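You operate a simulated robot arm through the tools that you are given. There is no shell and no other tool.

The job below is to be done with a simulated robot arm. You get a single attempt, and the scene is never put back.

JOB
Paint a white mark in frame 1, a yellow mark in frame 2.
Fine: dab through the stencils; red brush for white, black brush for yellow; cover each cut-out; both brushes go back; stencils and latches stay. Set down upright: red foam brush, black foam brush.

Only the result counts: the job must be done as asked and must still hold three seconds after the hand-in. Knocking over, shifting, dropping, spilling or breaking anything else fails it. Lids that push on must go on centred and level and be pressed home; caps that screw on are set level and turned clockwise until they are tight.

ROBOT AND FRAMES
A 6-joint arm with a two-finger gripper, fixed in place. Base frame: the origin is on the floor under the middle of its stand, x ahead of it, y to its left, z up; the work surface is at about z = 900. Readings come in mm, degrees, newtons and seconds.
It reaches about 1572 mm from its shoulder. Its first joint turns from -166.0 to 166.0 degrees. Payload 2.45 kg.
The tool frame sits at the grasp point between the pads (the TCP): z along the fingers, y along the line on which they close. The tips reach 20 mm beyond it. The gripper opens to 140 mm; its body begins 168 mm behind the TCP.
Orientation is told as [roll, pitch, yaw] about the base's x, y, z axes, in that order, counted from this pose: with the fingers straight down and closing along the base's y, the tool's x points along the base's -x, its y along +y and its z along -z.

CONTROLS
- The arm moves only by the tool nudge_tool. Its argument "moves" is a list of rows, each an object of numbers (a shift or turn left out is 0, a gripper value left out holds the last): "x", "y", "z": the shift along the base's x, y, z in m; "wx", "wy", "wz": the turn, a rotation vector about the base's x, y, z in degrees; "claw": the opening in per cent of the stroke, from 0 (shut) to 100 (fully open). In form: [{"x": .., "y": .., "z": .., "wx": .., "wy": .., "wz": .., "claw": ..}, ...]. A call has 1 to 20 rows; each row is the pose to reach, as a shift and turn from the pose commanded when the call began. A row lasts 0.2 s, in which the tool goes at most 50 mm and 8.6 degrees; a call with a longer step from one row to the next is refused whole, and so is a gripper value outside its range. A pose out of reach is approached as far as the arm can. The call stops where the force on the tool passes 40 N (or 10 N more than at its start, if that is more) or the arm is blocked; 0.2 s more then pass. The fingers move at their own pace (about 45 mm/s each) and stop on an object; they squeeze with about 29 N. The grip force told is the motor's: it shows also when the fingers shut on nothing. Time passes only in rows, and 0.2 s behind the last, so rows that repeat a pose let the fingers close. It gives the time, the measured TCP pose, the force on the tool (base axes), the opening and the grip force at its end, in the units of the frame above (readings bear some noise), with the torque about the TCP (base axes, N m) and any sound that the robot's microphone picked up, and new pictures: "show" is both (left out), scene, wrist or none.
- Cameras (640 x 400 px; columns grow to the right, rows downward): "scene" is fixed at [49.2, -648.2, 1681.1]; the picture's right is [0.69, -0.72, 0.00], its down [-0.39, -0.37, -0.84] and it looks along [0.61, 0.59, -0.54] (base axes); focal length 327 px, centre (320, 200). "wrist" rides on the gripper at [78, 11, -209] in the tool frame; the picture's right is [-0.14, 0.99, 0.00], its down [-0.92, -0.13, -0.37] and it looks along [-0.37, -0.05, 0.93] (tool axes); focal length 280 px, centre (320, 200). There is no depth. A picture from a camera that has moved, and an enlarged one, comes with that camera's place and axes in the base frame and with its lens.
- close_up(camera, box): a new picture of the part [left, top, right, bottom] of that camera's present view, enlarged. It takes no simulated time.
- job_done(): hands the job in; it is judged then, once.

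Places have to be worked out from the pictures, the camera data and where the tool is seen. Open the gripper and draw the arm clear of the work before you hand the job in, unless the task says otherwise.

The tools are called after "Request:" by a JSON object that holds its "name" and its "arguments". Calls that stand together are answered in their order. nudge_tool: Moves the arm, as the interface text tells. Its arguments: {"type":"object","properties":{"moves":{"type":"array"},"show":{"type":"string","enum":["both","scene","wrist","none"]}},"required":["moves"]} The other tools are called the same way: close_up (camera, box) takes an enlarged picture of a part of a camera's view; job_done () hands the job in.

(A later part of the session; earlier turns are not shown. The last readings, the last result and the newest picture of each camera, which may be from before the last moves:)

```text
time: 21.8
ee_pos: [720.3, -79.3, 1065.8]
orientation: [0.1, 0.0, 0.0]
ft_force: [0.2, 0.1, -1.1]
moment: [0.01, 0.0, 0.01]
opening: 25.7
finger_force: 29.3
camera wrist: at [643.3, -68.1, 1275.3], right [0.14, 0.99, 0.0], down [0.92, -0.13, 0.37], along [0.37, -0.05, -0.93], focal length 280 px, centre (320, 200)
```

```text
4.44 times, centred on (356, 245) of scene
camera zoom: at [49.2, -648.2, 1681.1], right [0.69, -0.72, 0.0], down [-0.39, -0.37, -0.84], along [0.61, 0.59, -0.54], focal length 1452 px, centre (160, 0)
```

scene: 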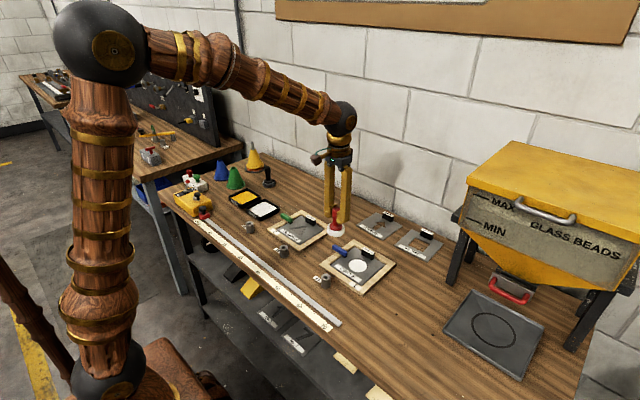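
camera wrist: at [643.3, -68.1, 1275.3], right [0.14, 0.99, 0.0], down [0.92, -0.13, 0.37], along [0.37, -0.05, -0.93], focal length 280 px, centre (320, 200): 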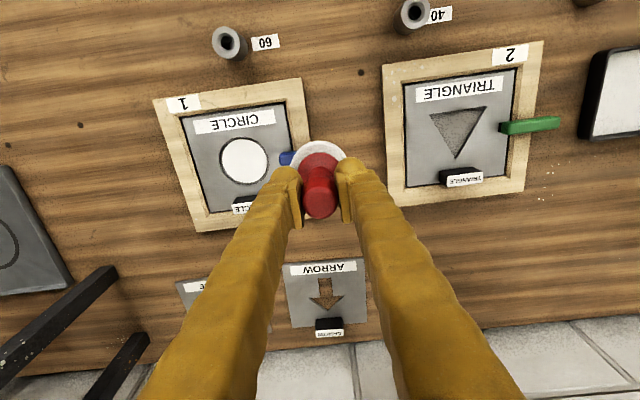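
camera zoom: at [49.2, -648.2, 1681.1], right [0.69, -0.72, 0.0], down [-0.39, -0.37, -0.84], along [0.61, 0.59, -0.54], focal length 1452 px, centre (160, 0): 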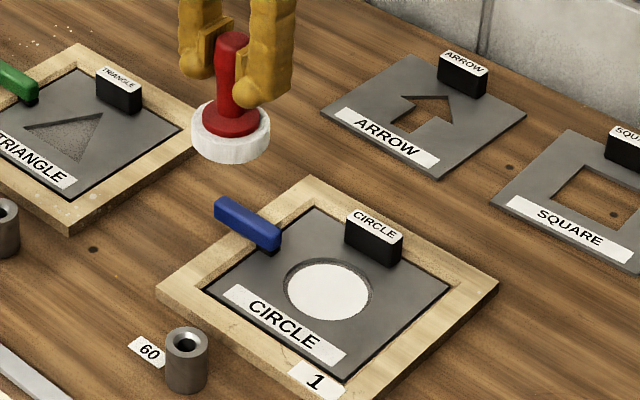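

A clean white disc came out, well centred, with a ring of about 4 mm still bare. I'll now do four offset dabs of about 9 mm on the diagonals, starting at (+x, +y).

Request:
{"name": "nudge_tool", "arguments": {"moves": [{"x": 0.0092, "y": -0.04}, {"x": 0.0092, "y": -0.08}, {"x": 0.0092, "y": -0.0908}, {"x": 0.0092, "y": -0.0908, "z": -0.04}, {"x": 0.0092, "y": -0.0908, "z": -0.07}, {"x": 0.0092, "y": -0.0908, "z": -0.08}, {"x": 0.0092, "y": -0.0908, "z": -0.083}, {"x": 0.0092, "y": -0.0908, "z": -0.083}], "show": "wrist"}}

Request:
{"name": "close_up", "arguments": {"camera": "wrist", "box": [240, 110, 400, 210]}}

Request:
{"name": "close_up", "arguments": {"camera": "scene", "box": [300, 210, 412, 280]}}

```text
time: 23.6
ee_pos: [733.2, -171.6, 986.9]
orientation: [0.1, 0.0, 0.0]
ft_force: [0.5, 0.2, -0.3]
moment: [0.02, -0.04, 0.01]
opening: 25.6
finger_force: 29.4
camera wrist: at [654.0, -161.8, 1196.0], right [0.14, 0.99, 0.0], down [0.92, -0.13, 0.37], along [0.37, -0.05, -0.93], focal length 280 px, centre (320, 200)
```

wrist: 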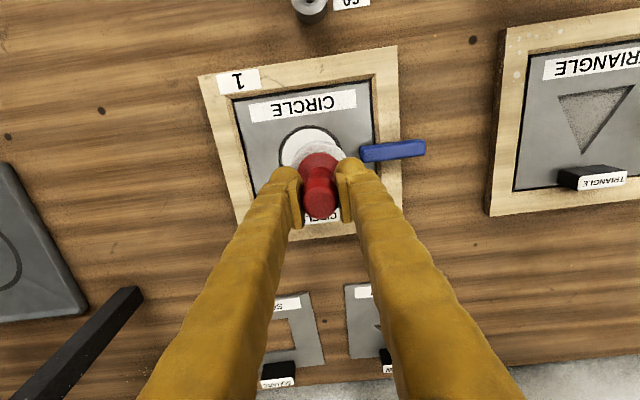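

```text
4.00 times, centred on (320, 160) of wrist
camera zoom: at [654.0, -161.8, 1196.0], right [0.14, 0.99, 0.0], down [0.92, -0.13, 0.37], along [0.37, -0.05, -0.93], focal length 1122 px, centre (320, 360)
```

zoom: 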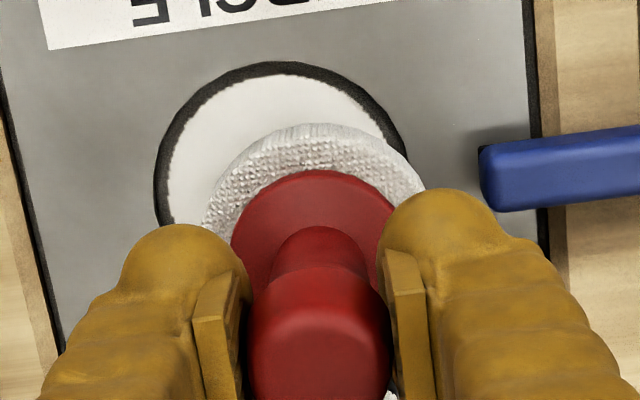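

```text
5.71 times, centred on (356, 245) of scene
camera zoom: at [49.2, -648.2, 1681.1], right [0.69, -0.72, 0.0], down [-0.39, -0.37, -0.84], along [0.61, 0.59, -0.54], focal length 1866 px, centre (114, -57)
```

zoom: 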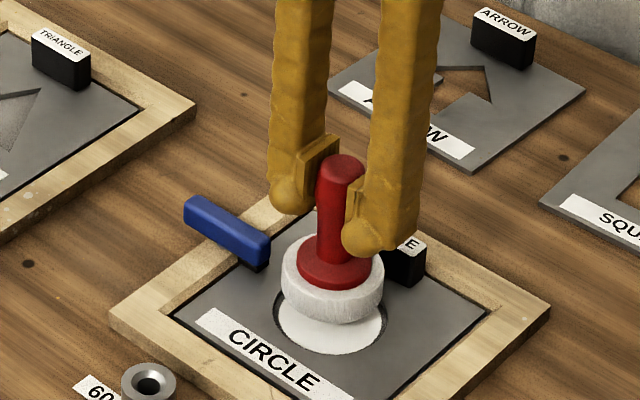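

The offset looks nearer 13 mm in x than 9, so I'll trim x by −3 mm and step down onto the stencil.

Request:
{"name": "nudge_tool", "arguments": {"moves": [{"x": -0.003}, {"x": -0.003, "z": -0.002}, {"x": -0.003, "z": -0.004}, {"x": -0.003, "z": -0.004}], "show": "none"}}

```text
time: 24.6
ee_pos: [728.4, -172.5, 983.9]
orientation: [0.1, 0.0, 0.0]
ft_force: [-0.1, -0.5, -0.5]
moment: [0.07, -0.02, 0.01]
opening: 25.7
finger_force: 28.5
```

Request:
{"name": "nudge_tool", "arguments": {"moves": [{"z": -0.001}, {"z": -0.002}, {"z": -0.002}], "show": "none"}}

Request:
{"name": "close_up", "arguments": {"camera": "wrist", "box": [240, 110, 400, 210]}}

```text
time: 25.4
ee_pos: [728.1, -171.8, 981.0]
orientation: [0.1, 0.0, 0.0]
ft_force: [-0.3, 0.3, 0.3]
moment: [0.03, 0.0, 0.02]
opening: 25.6
finger_force: 29.5
```

```text
4.00 times, centred on (320, 160) of wrist
camera zoom: at [649.4, -161.8, 1190.9], right [0.14, 0.99, 0.0], down [0.92, -0.13, 0.37], along [0.37, -0.05, -0.93], focal length 1122 px, centre (320, 360)
```

zoom: 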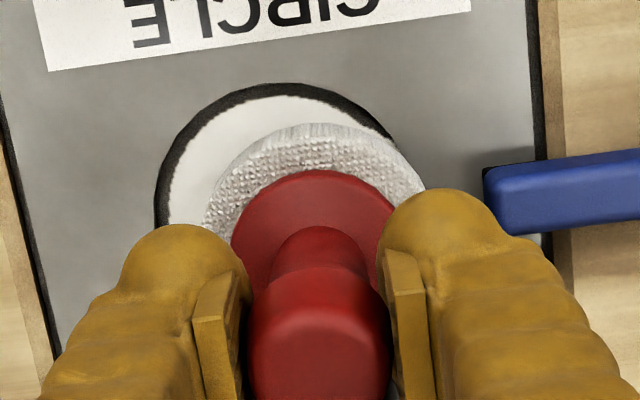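

Request:
{"name": "nudge_tool", "arguments": {"moves": [{"z": -0.001}, {"z": -0.001}], "show": "none"}}

```text
time: 26.0
ee_pos: [727.9, -171.6, 980.9]
orientation: [0.0, -0.1, 0.0]
ft_force: [1.4, -1.2, 8.8]
moment: [-0.09, -0.15, -0.01]
opening: 25.5
finger_force: 28.7
```

Request:
{"name": "nudge_tool", "arguments": {"moves": [{"z": -0.0005}, {"z": -0.0005}], "show": "none"}}

```text
time: 26.6
ee_pos: [727.5, -171.2, 980.4]
orientation: [-0.1, -0.1, 0.0]
ft_force: [1.7, 0.4, 23.1]
moment: [-0.02, -0.05, -0.03]
opening: 25.6
finger_force: 28.8
```

That pressed at 23 N. I'll lift 15 mm and look at the result in the scene camera.

Request:
{"name": "nudge_tool", "arguments": {"moves": [{"z": 0.005}, {"z": 0.015}, {"x": -0.01, "y": 0.0, "z": 0.03}, {"x": -0.018, "y": 0.0, "z": 0.05}, {"x": -0.018, "y": 0.0, "z": 0.05}], "show": "wrist"}}

Request:
{"name": "close_up", "arguments": {"camera": "scene", "box": [320, 220, 400, 290]}}

Request:
{"name": "close_up", "arguments": {"camera": "wrist", "box": [230, 100, 390, 200]}}

```text
time: 27.8
ee_pos: [709.5, -171.8, 1029.8]
orientation: [0.0, 0.0, 0.0]
ft_force: [0.4, -0.1, 0.3]
moment: [-0.01, -0.02, -0.01]
opening: 25.2
finger_force: 28.9
camera wrist: at [629.7, -161.5, 1239.5], right [0.14, 0.99, 0.0], down [0.92, -0.13, 0.37], along [0.37, -0.05, -0.93], focal length 280 px, centre (320, 200)
```

wrist: 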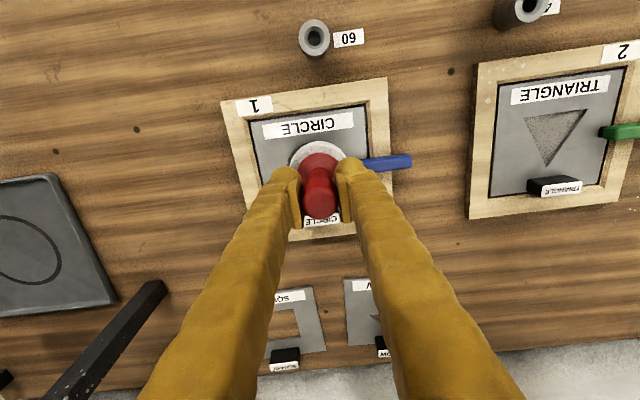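

```text
5.71 times, centred on (360, 255) of scene
camera zoom: at [49.2, -648.2, 1681.1], right [0.69, -0.72, 0.0], down [-0.39, -0.37, -0.84], along [0.61, 0.59, -0.54], focal length 1866 px, centre (91, -114)
```

zoom: 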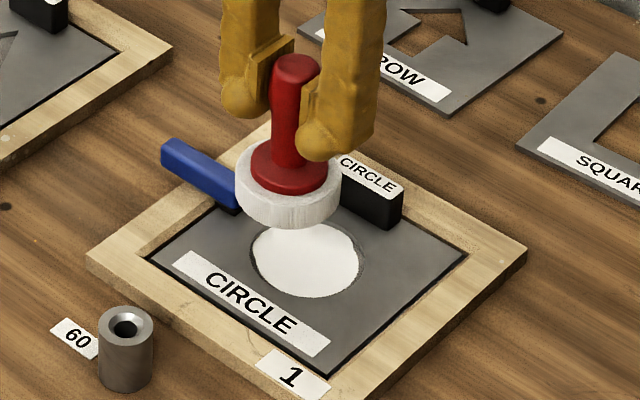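

```text
4.00 times, centred on (310, 150) of wrist
camera zoom: at [629.7, -161.5, 1239.5], right [0.14, 0.99, 0.0], down [0.92, -0.13, 0.37], along [0.37, -0.05, -0.93], focal length 1122 px, centre (360, 400)
```

zoom: 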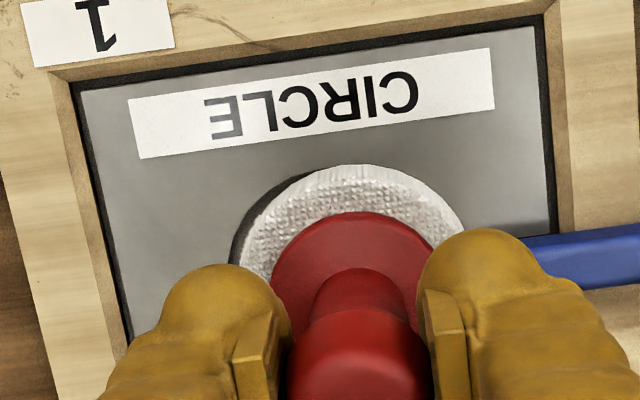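

Coverage is growing as planned and nothing is stuck to the stencil. I'm now over the (−x, +y) diagonal, so I'll go down for the second offset dab.

Request:
{"name": "nudge_tool", "arguments": {"moves": [{"z": -0.025}, {"z": -0.04}, {"z": -0.046}, {"z": -0.048}, {"z": -0.049}, {"z": -0.049}], "show": "none"}}

Request:
{"name": "close_up", "arguments": {"camera": "wrist", "box": [240, 110, 400, 210]}}

```text
time: 29.2
ee_pos: [709.2, -171.3, 980.9]
orientation: [0.1, 0.0, 0.0]
ft_force: [-0.1, 0.3, 0.2]
moment: [0.01, 0.0, 0.03]
opening: 25.6
finger_force: 29.4
```

```text
4.00 times, centred on (320, 160) of wrist
camera zoom: at [631.2, -161.0, 1190.8], right [0.14, 0.99, 0.0], down [0.92, -0.13, 0.37], along [0.37, -0.05, -0.93], focal length 1122 px, centre (320, 360)
```

zoom: 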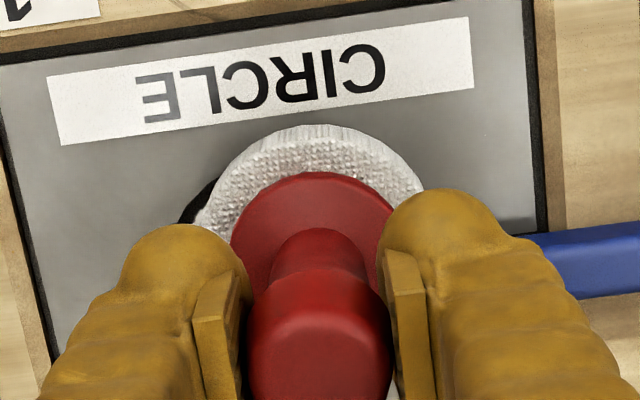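

Request:
{"name": "nudge_tool", "arguments": {"moves": [{"z": -0.001}, {"z": -0.001}], "show": "none"}}

```text
time: 29.8
ee_pos: [709.1, -172.3, 980.3]
orientation: [0.1, 0.0, -0.1]
ft_force: [0.1, -0.5, 3.3]
moment: [0.0, -0.01, 0.01]
opening: 25.8
finger_force: 29.3
```

Request:
{"name": "nudge_tool", "arguments": {"moves": [{"z": -0.0007}, {"z": -0.0007}], "show": "none"}}

```text
time: 30.4
ee_pos: [710.1, -172.4, 981.0]
orientation: [0.1, -0.1, 0.0]
ft_force: [-3.5, 2.0, 13.0]
moment: [0.04, 0.16, -0.03]
opening: 25.8
finger_force: 29.5
```

Request:
{"name": "nudge_tool", "arguments": {"moves": [{"z": -0.0004}, {"z": -0.0004}], "show": "none"}}

```text
time: 31.0
ee_pos: [711.2, -171.6, 980.4]
orientation: [-0.1, -0.1, 0.1]
ft_force: [-4.6, 0.3, 22.0]
moment: [0.02, 0.15, 0.05]
opening: 25.6
finger_force: 29.0
```

The second offset dab pressed at 22 N. Next I'll lift, shift −18 mm in y to the (−x, −y) diagonal, and come down again.

Request:
{"name": "nudge_tool", "arguments": {"moves": [{"z": 0.008}, {"z": 0.02}, {"y": -0.009, "z": 0.025}, {"y": -0.018, "z": 0.025}, {"y": -0.018, "z": 0.015}, {"y": -0.018, "z": 0.007}, {"y": -0.018, "z": 0.003}, {"y": -0.018, "z": 0.0015}, {"y": -0.018, "z": 0.0015}], "show": "none"}}

Request:
{"name": "close_up", "arguments": {"camera": "wrist", "box": [240, 110, 400, 210]}}

Request:
{"name": "close_up", "arguments": {"camera": "scene", "box": [320, 220, 400, 290]}}

```text
time: 33.0
ee_pos: [710.7, -191.1, 980.8]
orientation: [0.0, -0.2, 0.0]
ft_force: [-3.2, 0.4, 12.8]
moment: [0.01, 0.01, -0.03]
opening: 25.5
finger_force: 28.9
```

```text
4.00 times, centred on (320, 160) of wrist
camera zoom: at [631.6, -179.6, 1189.0], right [0.14, 0.99, 0.0], down [0.92, -0.13, 0.37], along [0.37, -0.05, -0.93], focal length 1122 px, centre (320, 360)
```

zoom: 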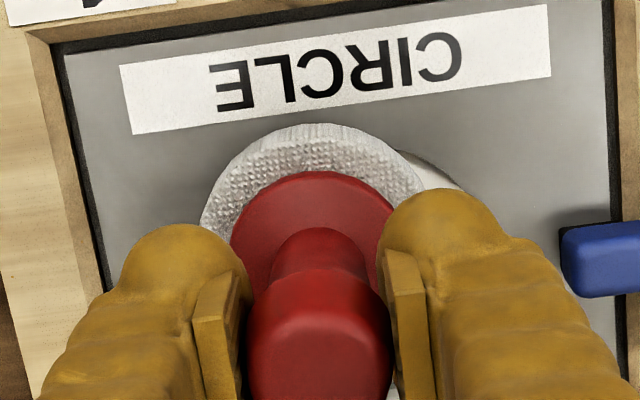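

```text
5.71 times, centred on (360, 255) of scene
camera zoom: at [49.2, -648.2, 1681.1], right [0.69, -0.72, 0.0], down [-0.39, -0.37, -0.84], along [0.61, 0.59, -0.54], focal length 1866 px, centre (91, -114)
```

zoom: 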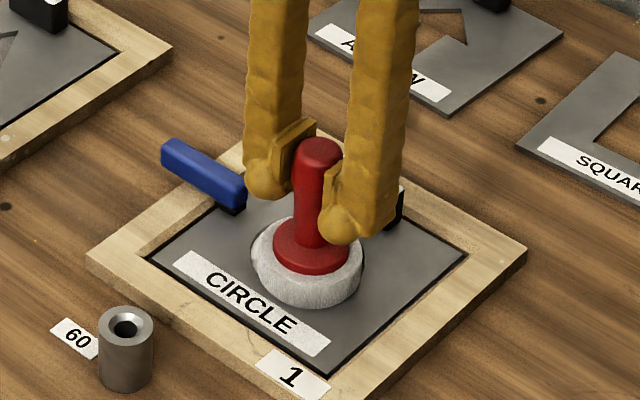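

Request:
{"name": "nudge_tool", "arguments": {"moves": [{"z": -0.0005}, {"z": -0.0005}, {"z": 0.008}, {"z": 0.02}, {"x": 0.01, "z": 0.025}, {"x": 0.019, "z": 0.025}, {"x": 0.019, "z": 0.015}, {"x": 0.019, "z": 0.007}, {"x": 0.019, "z": 0.003}, {"x": 0.019, "z": 0.001}, {"x": 0.019, "z": 0.001}], "show": "none"}}

Request:
{"name": "close_up", "arguments": {"camera": "wrist", "box": [240, 110, 400, 210]}}

Request:
{"name": "close_up", "arguments": {"camera": "scene", "box": [320, 220, 400, 290]}}

```text
time: 35.4
ee_pos: [729.1, -190.3, 979.8]
orientation: [0.1, 0.0, 0.0]
ft_force: [-0.4, -0.5, -0.2]
moment: [-0.03, -0.02, 0.06]
opening: 25.8
finger_force: 28.9
```

```text
4.00 times, centred on (320, 160) of wrist
camera zoom: at [650.3, -179.3, 1190.0], right [0.14, 0.99, 0.0], down [0.92, -0.13, 0.37], along [0.37, -0.05, -0.93], focal length 1122 px, centre (320, 360)
```

zoom: 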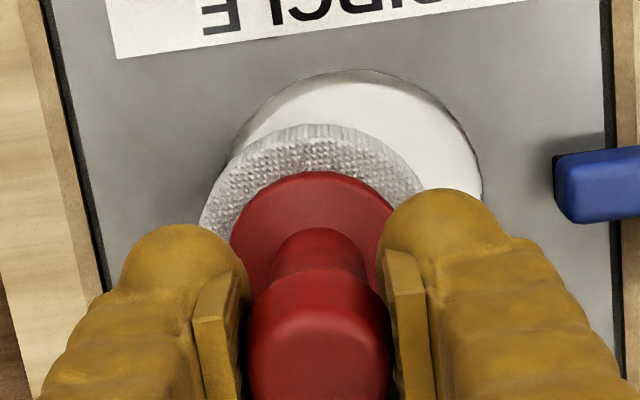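

```text
5.71 times, centred on (360, 255) of scene
camera zoom: at [49.2, -648.2, 1681.1], right [0.69, -0.72, 0.0], down [-0.39, -0.37, -0.84], along [0.61, 0.59, -0.54], focal length 1866 px, centre (91, -114)
```

zoom: 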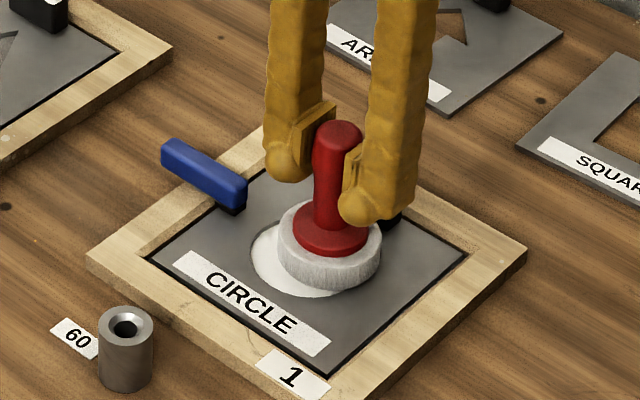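

The top half of the cut-out is now fully white. I'll finish the last diagonal (+x, −y) by stepping down.

Request:
{"name": "nudge_tool", "arguments": {"moves": [{"z": -0.001}, {"z": -0.0015}, {"z": -0.0015}], "show": "none"}}

```text
time: 36.2
ee_pos: [730.3, -188.9, 979.6]
orientation: [0.0, -0.1, 0.1]
ft_force: [-1.0, -2.9, 9.3]
moment: [0.03, -0.08, 0.01]
opening: 25.7
finger_force: 29.6
```

Request:
{"name": "nudge_tool", "arguments": {"moves": [{"z": -0.0005}, {"z": -0.0005}], "show": "none"}}

```text
time: 36.8
ee_pos: [729.5, -188.9, 977.9]
orientation: [0.1, -0.1, 0.0]
ft_force: [-0.8, -0.5, 21.0]
moment: [0.06, -0.06, -0.01]
opening: 25.7
finger_force: 29.1
```

That pressed at 21 N. I'll lift clear and shift aside in +y to inspect the whole circle.

Request:
{"name": "nudge_tool", "arguments": {"moves": [{"z": 0.01}, {"z": 0.04}, {"z": 0.08}, {"y": 0.04, "z": 0.1}, {"y": 0.08, "z": 0.11}, {"y": 0.12, "z": 0.11}, {"y": 0.12, "z": 0.11}], "show": "wrist"}}

Request:
{"name": "close_up", "arguments": {"camera": "wrist", "box": [140, 90, 300, 230]}}

Request:
{"name": "close_up", "arguments": {"camera": "scene", "box": [320, 220, 400, 290]}}

```text
time: 38.4
ee_pos: [729.1, -69.7, 1089.4]
orientation: [0.0, 0.1, 0.0]
ft_force: [-0.2, -0.2, -0.9]
moment: [-0.03, -0.02, 0.0]
opening: 25.7
finger_force: 29.3
camera wrist: at [650.9, -60.0, 1298.4], right [0.14, 0.99, 0.0], down [0.92, -0.13, 0.37], along [0.37, -0.05, -0.93], focal length 280 px, centre (320, 200)
```

wrist: 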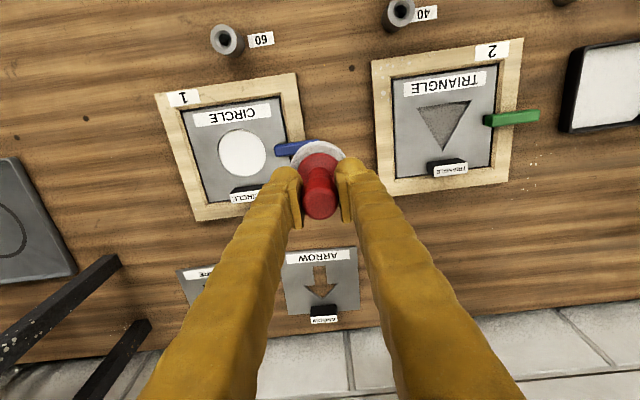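

```text
2.86 times, centred on (220, 160) of wrist
camera zoom: at [650.9, -60.0, 1298.4], right [0.14, 0.99, 0.0], down [0.92, -0.13, 0.37], along [0.37, -0.05, -0.93], focal length 801 px, centre (606, 314)
```

zoom: 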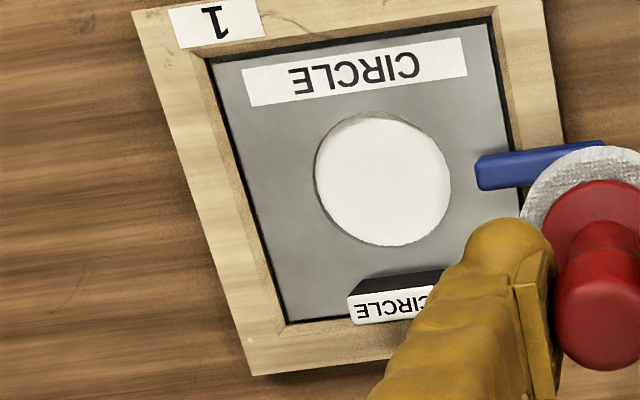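

```text
5.71 times, centred on (360, 255) of scene
camera zoom: at [49.2, -648.2, 1681.1], right [0.69, -0.72, 0.0], down [-0.39, -0.37, -0.84], along [0.61, 0.59, -0.54], focal length 1866 px, centre (91, -114)
```

zoom: 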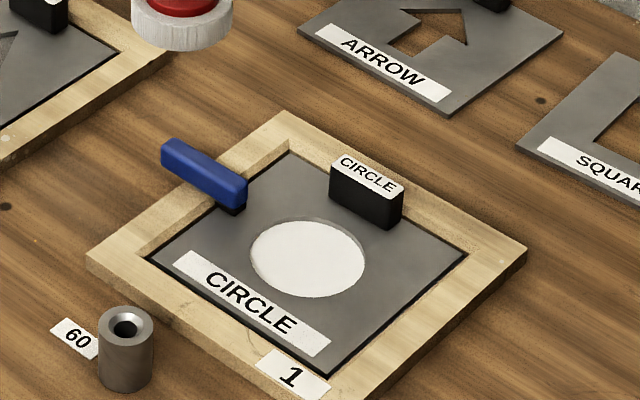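

Request:
{"name": "close_up", "arguments": {"camera": "wrist", "box": [205, 120, 277, 165]}}

Request:
{"name": "close_up", "arguments": {"camera": "wrist", "box": [205, 135, 277, 180]}}

Request:
{"name": "close_up", "arguments": {"camera": "scene", "box": [335, 240, 399, 280]}}

```text
8.89 times, centred on (241, 142) of wrist
camera zoom: at [650.9, -60.0, 1298.4], right [0.14, 0.99, 0.0], down [0.92, -0.13, 0.37], along [0.37, -0.05, -0.93], focal length 2492 px, centre (1022, 711)
```

zoom: 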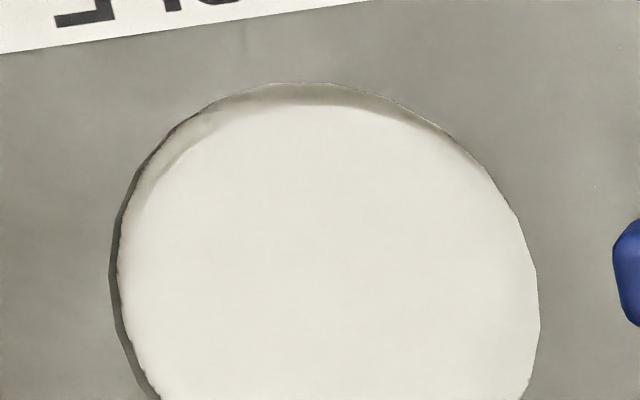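

```text
8.89 times, centred on (241, 158) of wrist
camera zoom: at [650.9, -60.0, 1298.4], right [0.14, 0.99, 0.0], down [0.92, -0.13, 0.37], along [0.37, -0.05, -0.93], focal length 2492 px, centre (1022, 578)
```

zoom: 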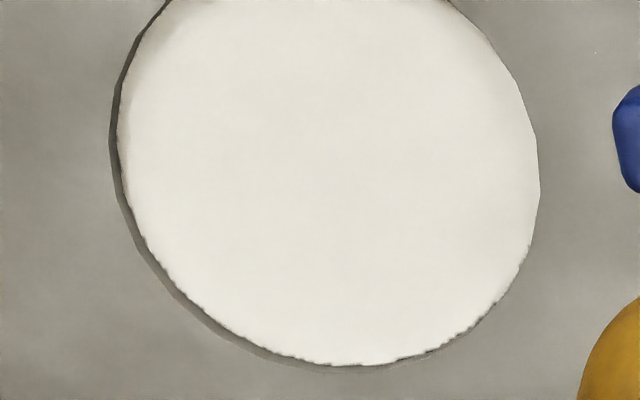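

```text
10.00 times, centred on (367, 260) of scene
camera zoom: at [49.2, -648.2, 1681.1], right [0.69, -0.72, 0.0], down [-0.39, -0.37, -0.84], along [0.61, 0.59, -0.54], focal length 3266 px, centre (-150, -400)
```

zoom: 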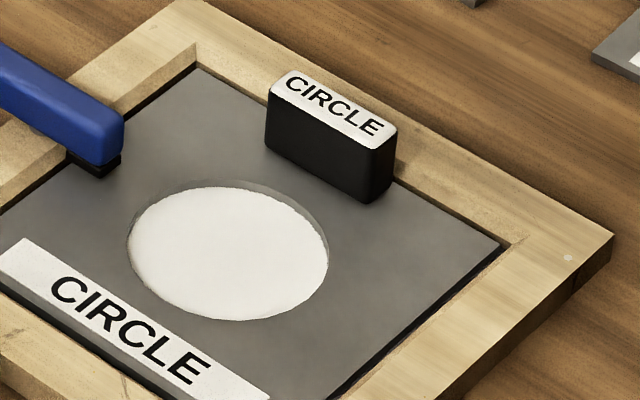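

Request:
{"name": "close_up", "arguments": {"camera": "scene", "box": [344, 255, 372, 275]}}

Request:
{"name": "close_up", "arguments": {"camera": "wrist", "box": [213, 150, 245, 180]}}

Request:
{"name": "close_up", "arguments": {"camera": "wrist", "box": [240, 150, 272, 180]}}

```text
16.00 times, centred on (358, 265) of scene
camera zoom: at [49.2, -648.2, 1681.1], right [0.69, -0.72, 0.0], down [-0.39, -0.37, -0.84], along [0.61, 0.59, -0.54], focal length 5225 px, centre (-288, -840)
```

zoom: 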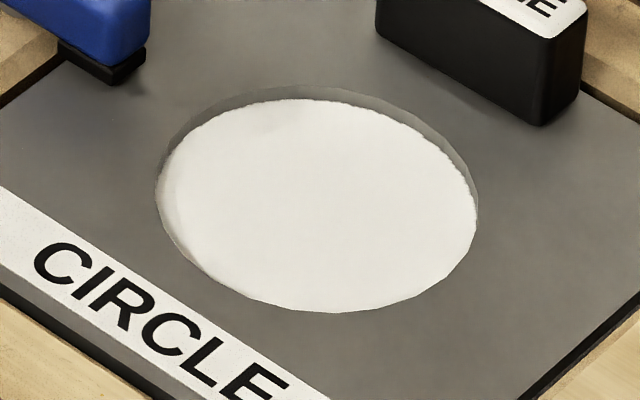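

```text
13.33 times, centred on (229, 165) of wrist
camera zoom: at [650.9, -60.0, 1298.4], right [0.14, 0.99, 0.0], down [0.92, -0.13, 0.37], along [0.37, -0.05, -0.93], focal length 3738 px, centre (1533, 667)
```

zoom: 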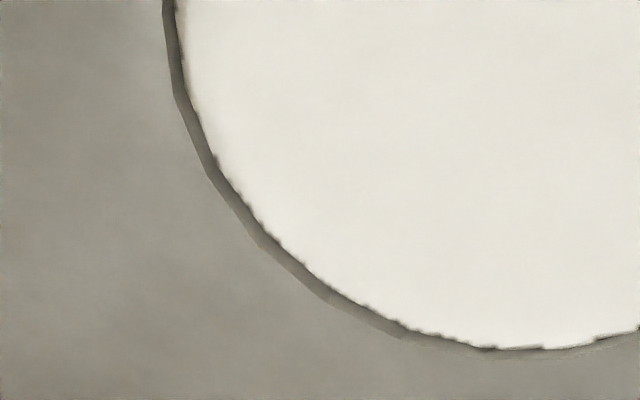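

```text
13.33 times, centred on (256, 165) of wrist
camera zoom: at [650.9, -60.0, 1298.4], right [0.14, 0.99, 0.0], down [0.92, -0.13, 0.37], along [0.37, -0.05, -0.93], focal length 3738 px, centre (1173, 667)
```

zoom: 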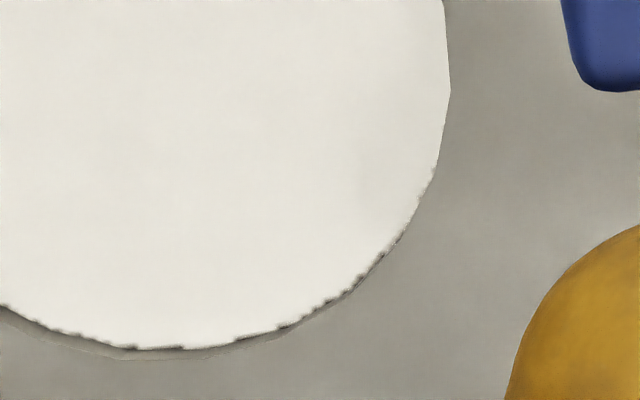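

The circle is fully white (the thin grey line is only the stencil's inner wall). I'll carry the red brush back above its original spot, retracing my commanded shifts (+134, +408 mm).

Request:
{"name": "nudge_tool", "arguments": {"moves": [{"x": 0.012, "y": 0.037}, {"x": 0.024, "y": 0.074}, {"x": 0.036, "y": 0.111}, {"x": 0.048, "y": 0.148}, {"x": 0.061, "y": 0.186}, {"x": 0.074, "y": 0.225}, {"x": 0.087, "y": 0.264}, {"x": 0.1, "y": 0.303}, {"x": 0.113, "y": 0.342}, {"x": 0.125, "y": 0.379}, {"x": 0.134, "y": 0.4081}, {"x": 0.134, "y": 0.4081}, {"x": 0.134, "y": 0.4081}], "show": "both"}}

Request:
{"name": "close_up", "arguments": {"camera": "scene", "box": [220, 130, 348, 210]}}

```text
time: 41.2
ee_pos: [863.4, 336.9, 1089.8]
orientation: [0.1, 0.0, 0.0]
ft_force: [1.0, 0.4, -0.4]
moment: [0.0, -0.01, -0.04]
opening: 25.5
finger_force: 29.1
camera wrist: at [786.0, 347.1, 1299.7], right [0.14, 0.99, 0.0], down [0.92, -0.13, 0.37], along [0.37, -0.05, -0.93], focal length 280 px, centre (320, 200)
```

scene: 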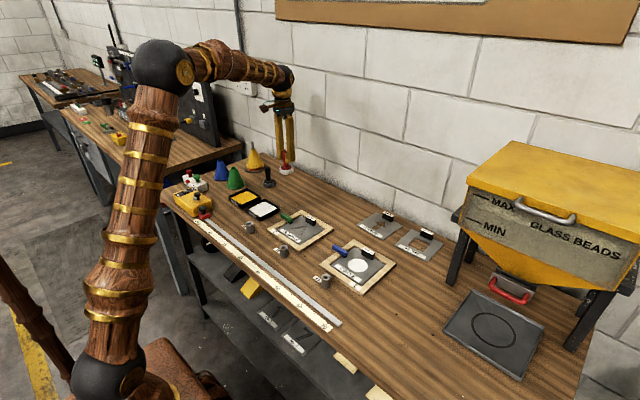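
wrist: 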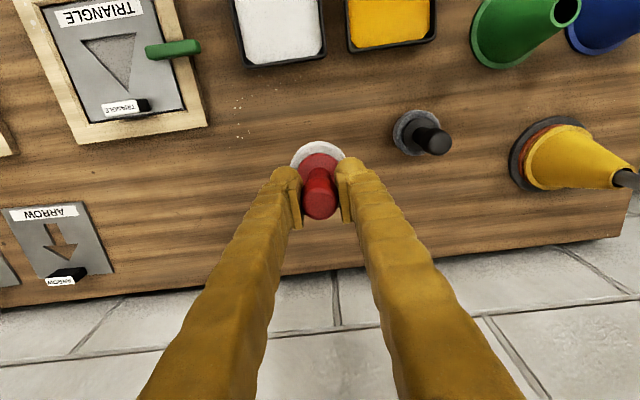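

```text
5.00 times, centred on (284, 170) of scene
camera zoom: at [49.2, -648.2, 1681.1], right [0.69, -0.72, 0.0], down [-0.39, -0.37, -0.84], along [0.61, 0.59, -0.54], focal length 1633 px, centre (500, 350)
```

zoom: 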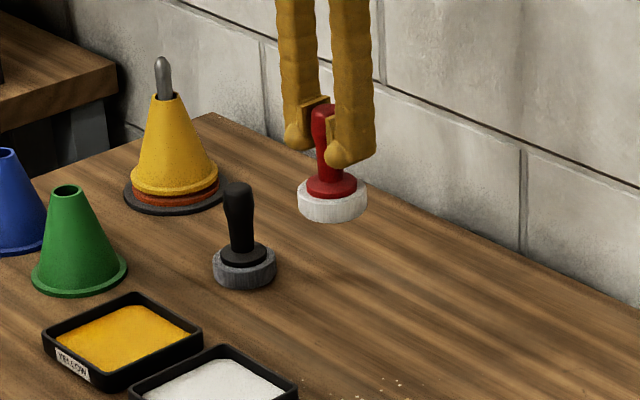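

I'll lower to about 9 mm above the bench and check the position before the final set-down.

Request:
{"name": "nudge_tool", "arguments": {"moves": [{"z": -0.03}, {"z": -0.06}, {"z": -0.09}, {"z": -0.105}, {"z": -0.109}, {"z": -0.109}, {"z": -0.109}], "show": "wrist"}}

Request:
{"name": "close_up", "arguments": {"camera": "scene", "box": [240, 140, 336, 200]}}

```text
time: 42.8
ee_pos: [862.8, 337.7, 981.4]
orientation: [0.1, 0.0, 0.1]
ft_force: [0.1, -0.3, -0.9]
moment: [0.01, -0.03, 0.0]
opening: 25.6
finger_force: 28.4
camera wrist: at [784.0, 348.3, 1190.2], right [0.14, 0.99, 0.0], down [0.92, -0.13, 0.37], along [0.37, -0.05, -0.93], focal length 280 px, centre (320, 200)
```

wrist: 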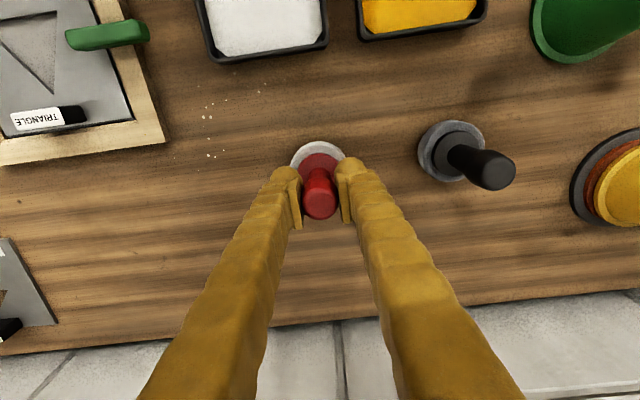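

```text
6.67 times, centred on (288, 170) of scene
camera zoom: at [49.2, -648.2, 1681.1], right [0.69, -0.72, 0.0], down [-0.39, -0.37, -0.84], along [0.61, 0.59, -0.54], focal length 2177 px, centre (533, 400)
```

zoom: 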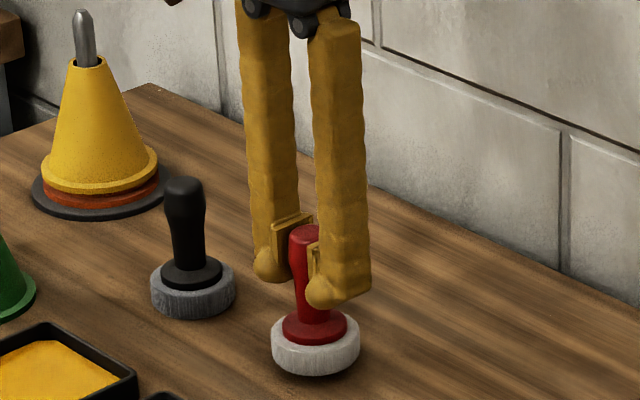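

The position is within about 2 mm of the original. I'll nudge +2 mm in y and lower towards the bench.

Request:
{"name": "nudge_tool", "arguments": {"moves": [{"y": 0.002, "z": -0.002}, {"y": 0.002, "z": -0.004}, {"y": 0.002, "z": -0.006}, {"y": 0.002, "z": -0.008}, {"y": 0.002, "z": -0.008}], "show": "none"}}

```text
time: 44.0
ee_pos: [862.1, 341.8, 972.8]
orientation: [0.1, 0.0, -0.1]
ft_force: [-0.2, 0.8, -0.3]
moment: [0.04, 0.01, 0.03]
opening: 25.7
finger_force: 28.6
```

Request:
{"name": "nudge_tool", "arguments": {"moves": [{"z": -0.001}, {"z": -0.001}], "show": "none"}}

```text
time: 44.6
ee_pos: [863.3, 340.6, 972.2]
orientation: [0.1, -0.1, 0.0]
ft_force: [-2.7, -1.2, 9.2]
moment: [0.08, -0.09, -0.04]
opening: 25.5
finger_force: 28.6
```

Contact reads 9 N at the original height. I'll ease off half a millimetre and open the fingers to 50 %.

Request:
{"name": "nudge_tool", "arguments": {"moves": [{"z": 0.0005}, {"z": 0.0005, "claw": 25}, {"z": 0.0005, "claw": 35}, {"z": 0.0005, "claw": 45}, {"z": 0.0005, "claw": 50}, {"z": 0.0005, "claw": 50}], "show": "wrist"}}

Request:
{"name": "close_up", "arguments": {"camera": "wrist", "box": [240, 130, 400, 230]}}

Request:
{"name": "close_up", "arguments": {"camera": "scene", "box": [240, 140, 336, 200]}}

```text
time: 46.0
ee_pos: [863.8, 340.1, 971.6]
orientation: [0.1, -0.1, -0.1]
ft_force: [0.7, -0.1, 0.7]
moment: [-0.03, -0.01, 0.02]
opening: 70.1
finger_force: 0.1
camera wrist: at [784.5, 350.9, 1181.1], right [0.14, 0.99, 0.0], down [0.92, -0.13, 0.37], along [0.37, -0.05, -0.93], focal length 280 px, centre (320, 200)
```

wrist: 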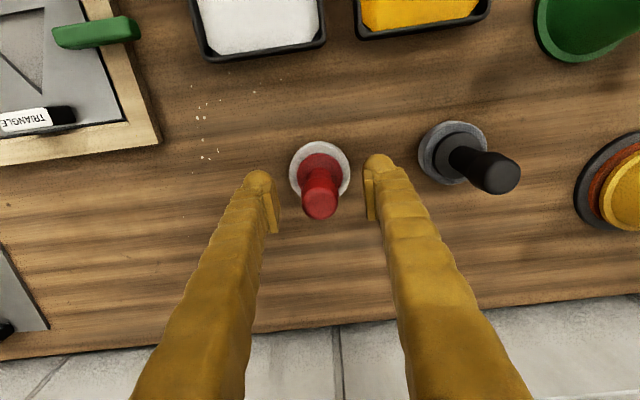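

```text
4.00 times, centred on (320, 180) of wrist
camera zoom: at [784.5, 350.9, 1181.1], right [0.14, 0.99, 0.0], down [0.92, -0.13, 0.37], along [0.37, -0.05, -0.93], focal length 1122 px, centre (320, 280)
```

zoom: 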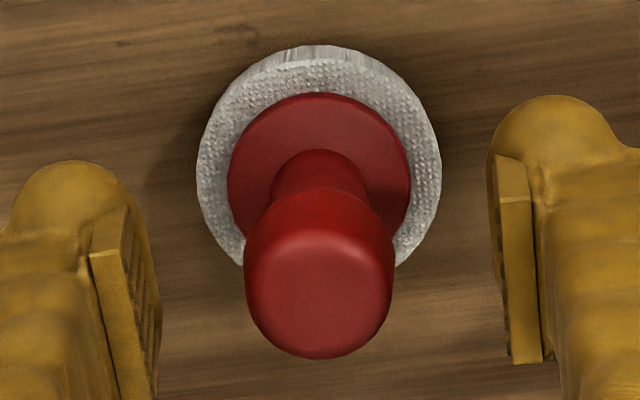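

```text
6.67 times, centred on (288, 170) of scene
camera zoom: at [49.2, -648.2, 1681.1], right [0.69, -0.72, 0.0], down [-0.39, -0.37, -0.84], along [0.61, 0.59, -0.54], focal length 2177 px, centre (533, 400)
```

zoom: 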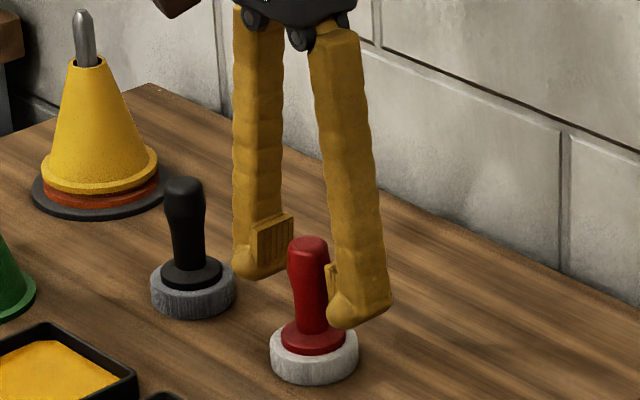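

The red brush stands upright within about 1 mm of where it was. I'll rise straight up and move over the black brush at about (863.5, 469.5).

Request:
{"name": "nudge_tool", "arguments": {"moves": [{"z": 0.03}, {"z": 0.07}, {"z": 0.11}, {"y": 0.04, "z": 0.11}, {"y": 0.08, "z": 0.11}, {"y": 0.11, "z": 0.11}, {"y": 0.129, "z": 0.11}, {"y": 0.129, "z": 0.11}, {"y": 0.129, "z": 0.11}], "show": "both"}}

Request:
{"name": "close_up", "arguments": {"camera": "wrist", "box": [240, 110, 400, 210]}}

```text
time: 48.0
ee_pos: [863.9, 468.8, 1080.4]
orientation: [0.1, 0.0, 0.0]
ft_force: [0.3, 0.1, 0.2]
moment: [0.0, -0.01, 0.02]
opening: 69.9
finger_force: 0.1
camera wrist: at [784.6, 480.5, 1289.5], right [0.14, 0.99, 0.0], down [0.92, -0.13, 0.37], along [0.37, -0.05, -0.93], focal length 280 px, centre (320, 200)
```

scene: 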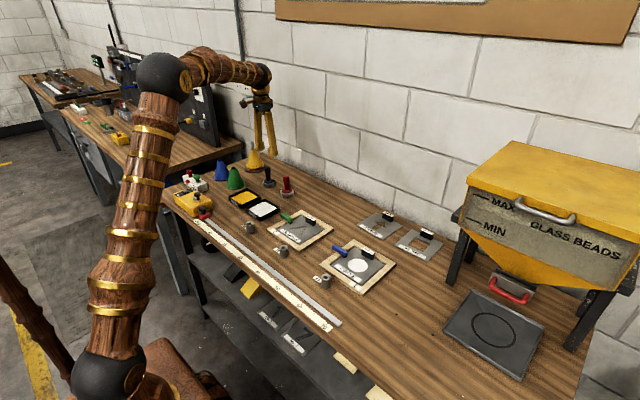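
wrist: 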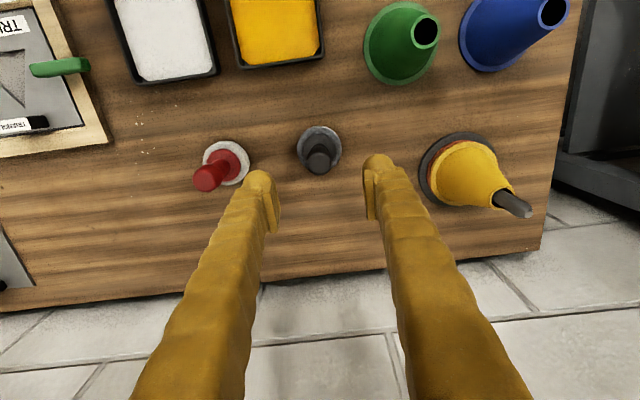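

```text
4.00 times, centred on (320, 160) of wrist
camera zoom: at [784.6, 480.5, 1289.5], right [0.14, 0.99, 0.0], down [0.92, -0.13, 0.37], along [0.37, -0.05, -0.93], focal length 1122 px, centre (320, 360)
```

zoom: 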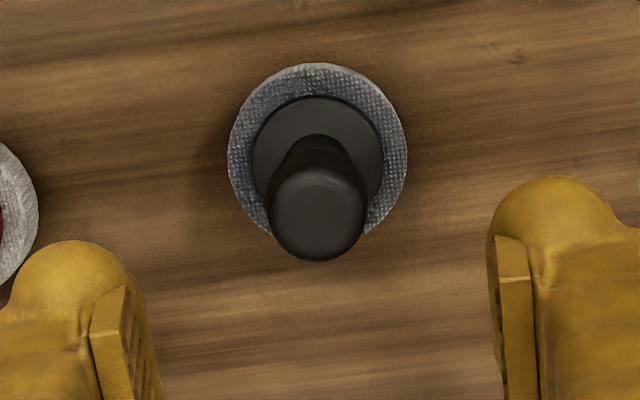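

The black brush is about 1 mm off centre. I'll trim by −1 mm and go down around its handle.

Request:
{"name": "nudge_tool", "arguments": {"moves": [{"x": -0.0005, "y": -0.001, "z": -0.03}, {"x": -0.0005, "y": -0.001, "z": -0.06}, {"x": -0.0005, "y": -0.001, "z": -0.09}, {"x": -0.0005, "y": -0.001, "z": -0.11}, {"x": -0.0005, "y": -0.001, "z": -0.11}, {"x": -0.0005, "y": -0.001, "z": -0.11}], "show": "wrist"}}

Request:
{"name": "close_up", "arguments": {"camera": "wrist", "box": [240, 130, 400, 230]}}

Request:
{"name": "close_up", "arguments": {"camera": "scene", "box": [230, 140, 326, 200]}}

```text
time: 49.4
ee_pos: [859.5, 469.2, 971.5]
orientation: [0.2, 0.0, 0.1]
ft_force: [0.2, 0.3, -0.1]
moment: [-0.02, -0.01, -0.01]
opening: 70.1
finger_force: 0.0
camera wrist: at [781.6, 479.6, 1180.2], right [0.14, 0.99, 0.0], down [0.92, -0.13, 0.37], along [0.37, -0.05, -0.93], focal length 280 px, centre (320, 200)
```

wrist: 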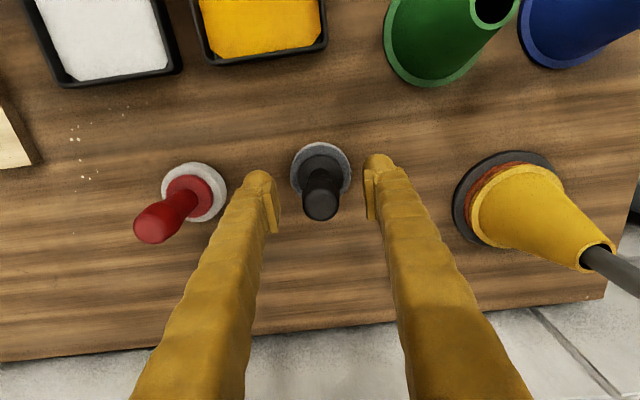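

```text
4.00 times, centred on (320, 180) of wrist
camera zoom: at [781.6, 479.6, 1180.2], right [0.14, 0.99, 0.0], down [0.92, -0.13, 0.37], along [0.37, -0.05, -0.93], focal length 1122 px, centre (320, 280)
```

zoom: 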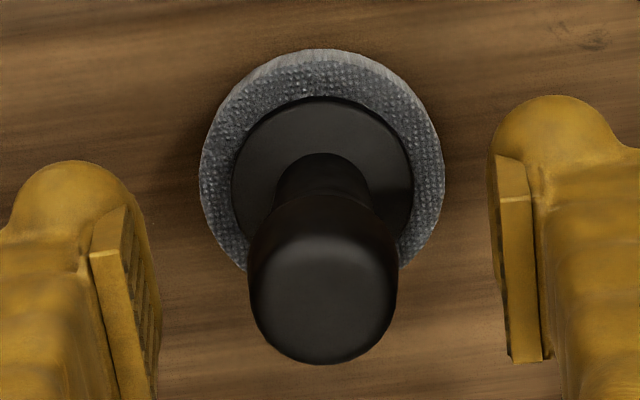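

```text
6.67 times, centred on (278, 170) of scene
camera zoom: at [49.2, -648.2, 1681.1], right [0.69, -0.72, 0.0], down [-0.39, -0.37, -0.84], along [0.61, 0.59, -0.54], focal length 2177 px, centre (600, 400)
```

zoom: 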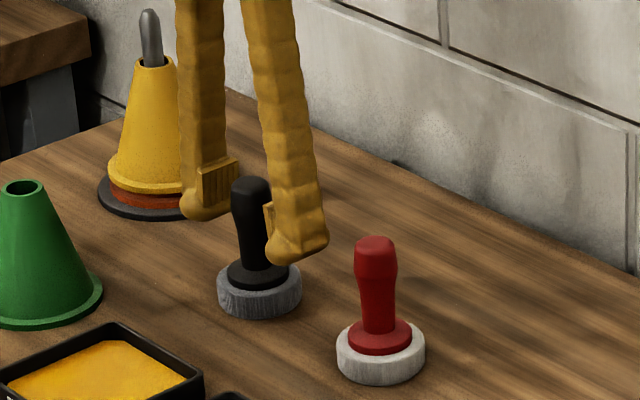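

It's centred in y, and the tool is about 2 mm short in x, so I'll trim x by +2 mm and close.

Request:
{"name": "nudge_tool", "arguments": {"moves": [{"x": 0.002, "y": 0.0005, "claw": 45}, {"x": 0.002, "y": 0.0005, "claw": 40}, {"x": 0.002, "y": 0.0005, "claw": 20}, {"x": 0.002, "y": 0.0005, "claw": 10}, {"x": 0.002, "y": 0.0005, "claw": 0}, {"x": 0.002, "y": 0.0005, "claw": 0}, {"x": 0.002, "y": 0.0005, "claw": 0}, {"x": 0.002, "y": 0.0005, "claw": 0}, {"x": 0.002, "y": 0.0005, "claw": 0}], "show": "wrist"}}

Request:
{"name": "close_up", "arguments": {"camera": "wrist", "box": [240, 130, 400, 230]}}

Request:
{"name": "close_up", "arguments": {"camera": "scene", "box": [230, 140, 326, 200]}}

```text
time: 51.4
ee_pos: [863.8, 470.1, 969.6]
orientation: [0.0, -0.1, 0.0]
ft_force: [-0.2, 0.5, 0.3]
moment: [0.02, 0.02, 0.01]
opening: 25.7
finger_force: 29.2
camera wrist: at [784.6, 479.6, 1180.1], right [0.14, 0.99, 0.0], down [0.92, -0.13, 0.37], along [0.37, -0.05, -0.93], focal length 280 px, centre (320, 200)
```

wrist: 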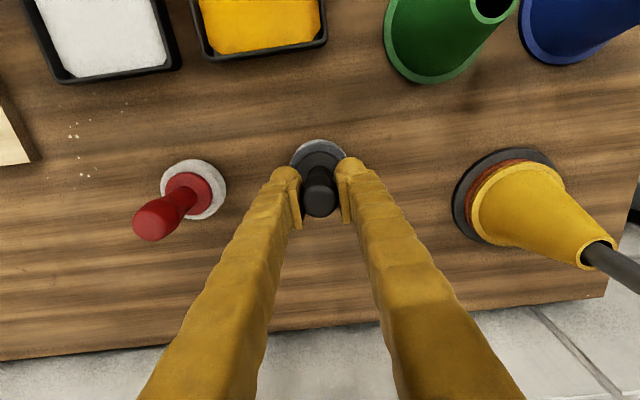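

```text
4.00 times, centred on (320, 180) of wrist
camera zoom: at [784.6, 479.6, 1180.1], right [0.14, 0.99, 0.0], down [0.92, -0.13, 0.37], along [0.37, -0.05, -0.93], focal length 1122 px, centre (320, 280)
```

zoom: 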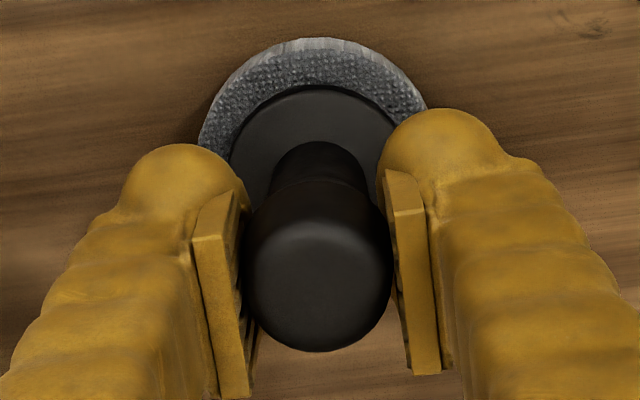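

```text
6.67 times, centred on (278, 170) of scene
camera zoom: at [49.2, -648.2, 1681.1], right [0.69, -0.72, 0.0], down [-0.39, -0.37, -0.84], along [0.61, 0.59, -0.54], focal length 2177 px, centre (600, 400)
```

zoom: 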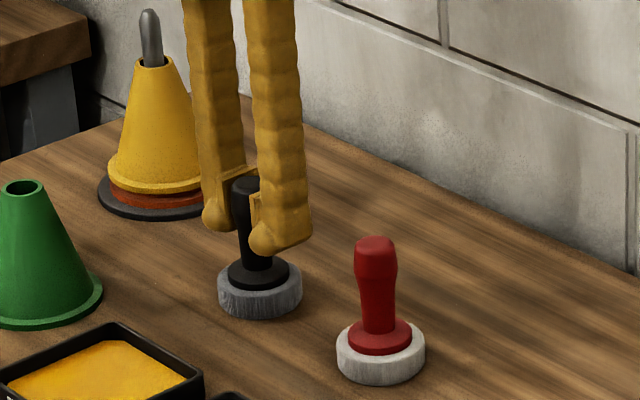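

The black brush is gripped at 25.7 mm with 29 N. I'll lift 100 mm and carry it over the yellow tray.

Request:
{"name": "nudge_tool", "arguments": {"moves": [{"z": 0.02, "claw": 0}, {"z": 0.05}, {"z": 0.08}, {"z": 0.1}, {"x": -0.035, "y": -0.006, "z": 0.1}, {"x": -0.07, "y": -0.012, "z": 0.1}, {"x": -0.105, "y": -0.018, "z": 0.1}, {"x": -0.135, "y": -0.024, "z": 0.1}, {"x": -0.159, "y": -0.0285, "z": 0.1}, {"x": -0.159, "y": -0.0285, "z": 0.06}, {"x": -0.159, "y": -0.0285, "z": 0.025}, {"x": -0.159, "y": -0.0285, "z": 0.025}], "show": "both"}}

Request:
{"name": "close_up", "arguments": {"camera": "wrist", "box": [200, 80, 440, 230]}}

Request:
{"name": "close_up", "arguments": {"camera": "scene", "box": [200, 160, 296, 220]}}

```text
time: 54.0
ee_pos: [705.9, 441.3, 994.7]
orientation: [0.0, 0.1, 0.1]
ft_force: [0.4, 0.0, -1.1]
moment: [0.02, 0.02, 0.03]
opening: 25.5
finger_force: 28.9
camera wrist: at [627.4, 451.1, 1204.0], right [0.14, 0.99, 0.0], down [0.92, -0.13, 0.37], along [0.37, -0.05, -0.93], focal length 280 px, centre (320, 200)
```

scene: 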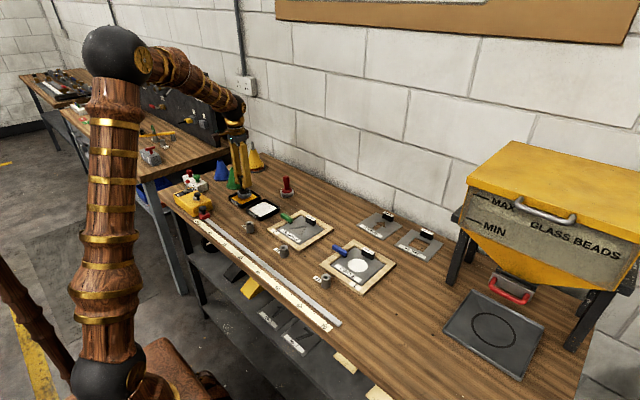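
wrist: 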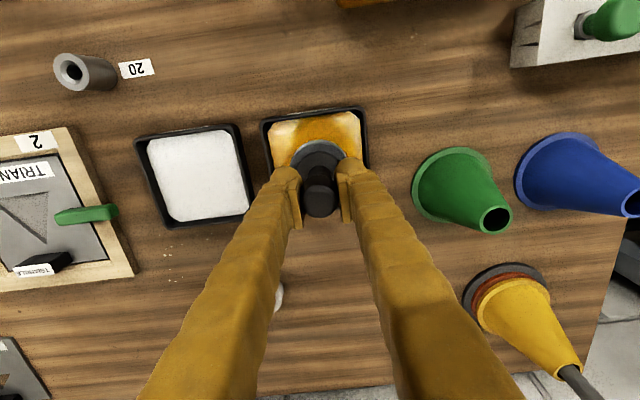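

```text
2.67 times, centred on (320, 155) of wrist
camera zoom: at [627.4, 451.1, 1204.0], right [0.14, 0.99, 0.0], down [0.92, -0.13, 0.37], along [0.37, -0.05, -0.93], focal length 748 px, centre (320, 320)
```

zoom: 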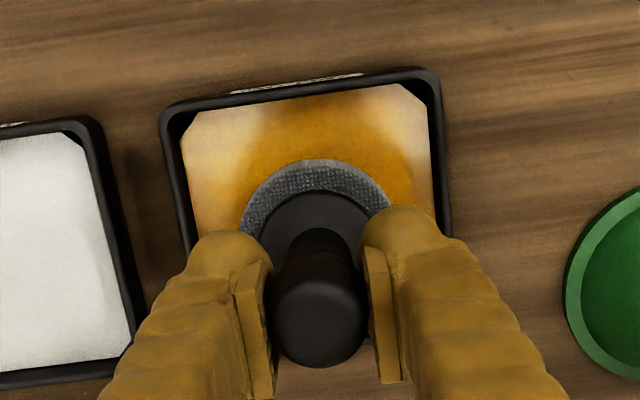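

```text
6.67 times, centred on (248, 190) of scene
camera zoom: at [49.2, -648.2, 1681.1], right [0.69, -0.72, 0.0], down [-0.39, -0.37, -0.84], along [0.61, 0.59, -0.54], focal length 2177 px, centre (800, 267)
```

zoom: 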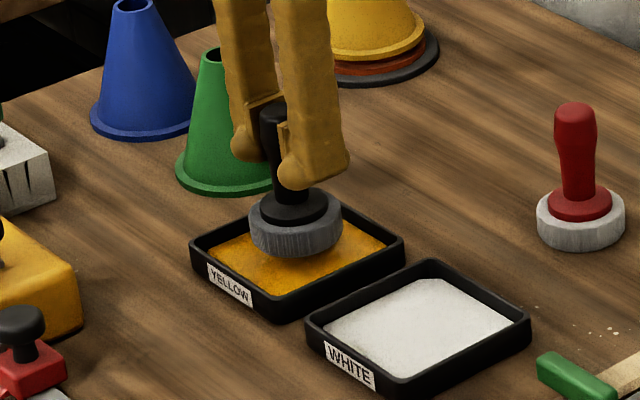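

The brush is centred over the yellow pad. I'll lower to the height that loaded the red brush (8 mm above the home level).

Request:
{"name": "nudge_tool", "arguments": {"moves": [{"z": -0.005}, {"z": -0.01}, {"z": -0.014}, {"z": -0.016}, {"z": -0.017}, {"z": -0.017}], "show": "none"}}

Request:
{"name": "close_up", "arguments": {"camera": "scene", "box": [200, 160, 296, 220]}}

```text
time: 55.4
ee_pos: [706.3, 441.2, 979.5]
orientation: [0.1, 0.0, 0.0]
ft_force: [-0.5, 0.4, -0.6]
moment: [0.03, 0.02, -0.01]
opening: 25.7
finger_force: 29.0
```

```text
6.67 times, centred on (248, 190) of scene
camera zoom: at [49.2, -648.2, 1681.1], right [0.69, -0.72, 0.0], down [-0.39, -0.37, -0.84], along [0.61, 0.59, -0.54], focal length 2177 px, centre (800, 267)
```

zoom: 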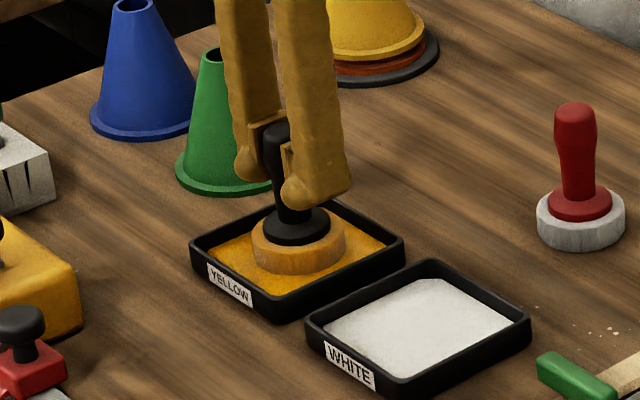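

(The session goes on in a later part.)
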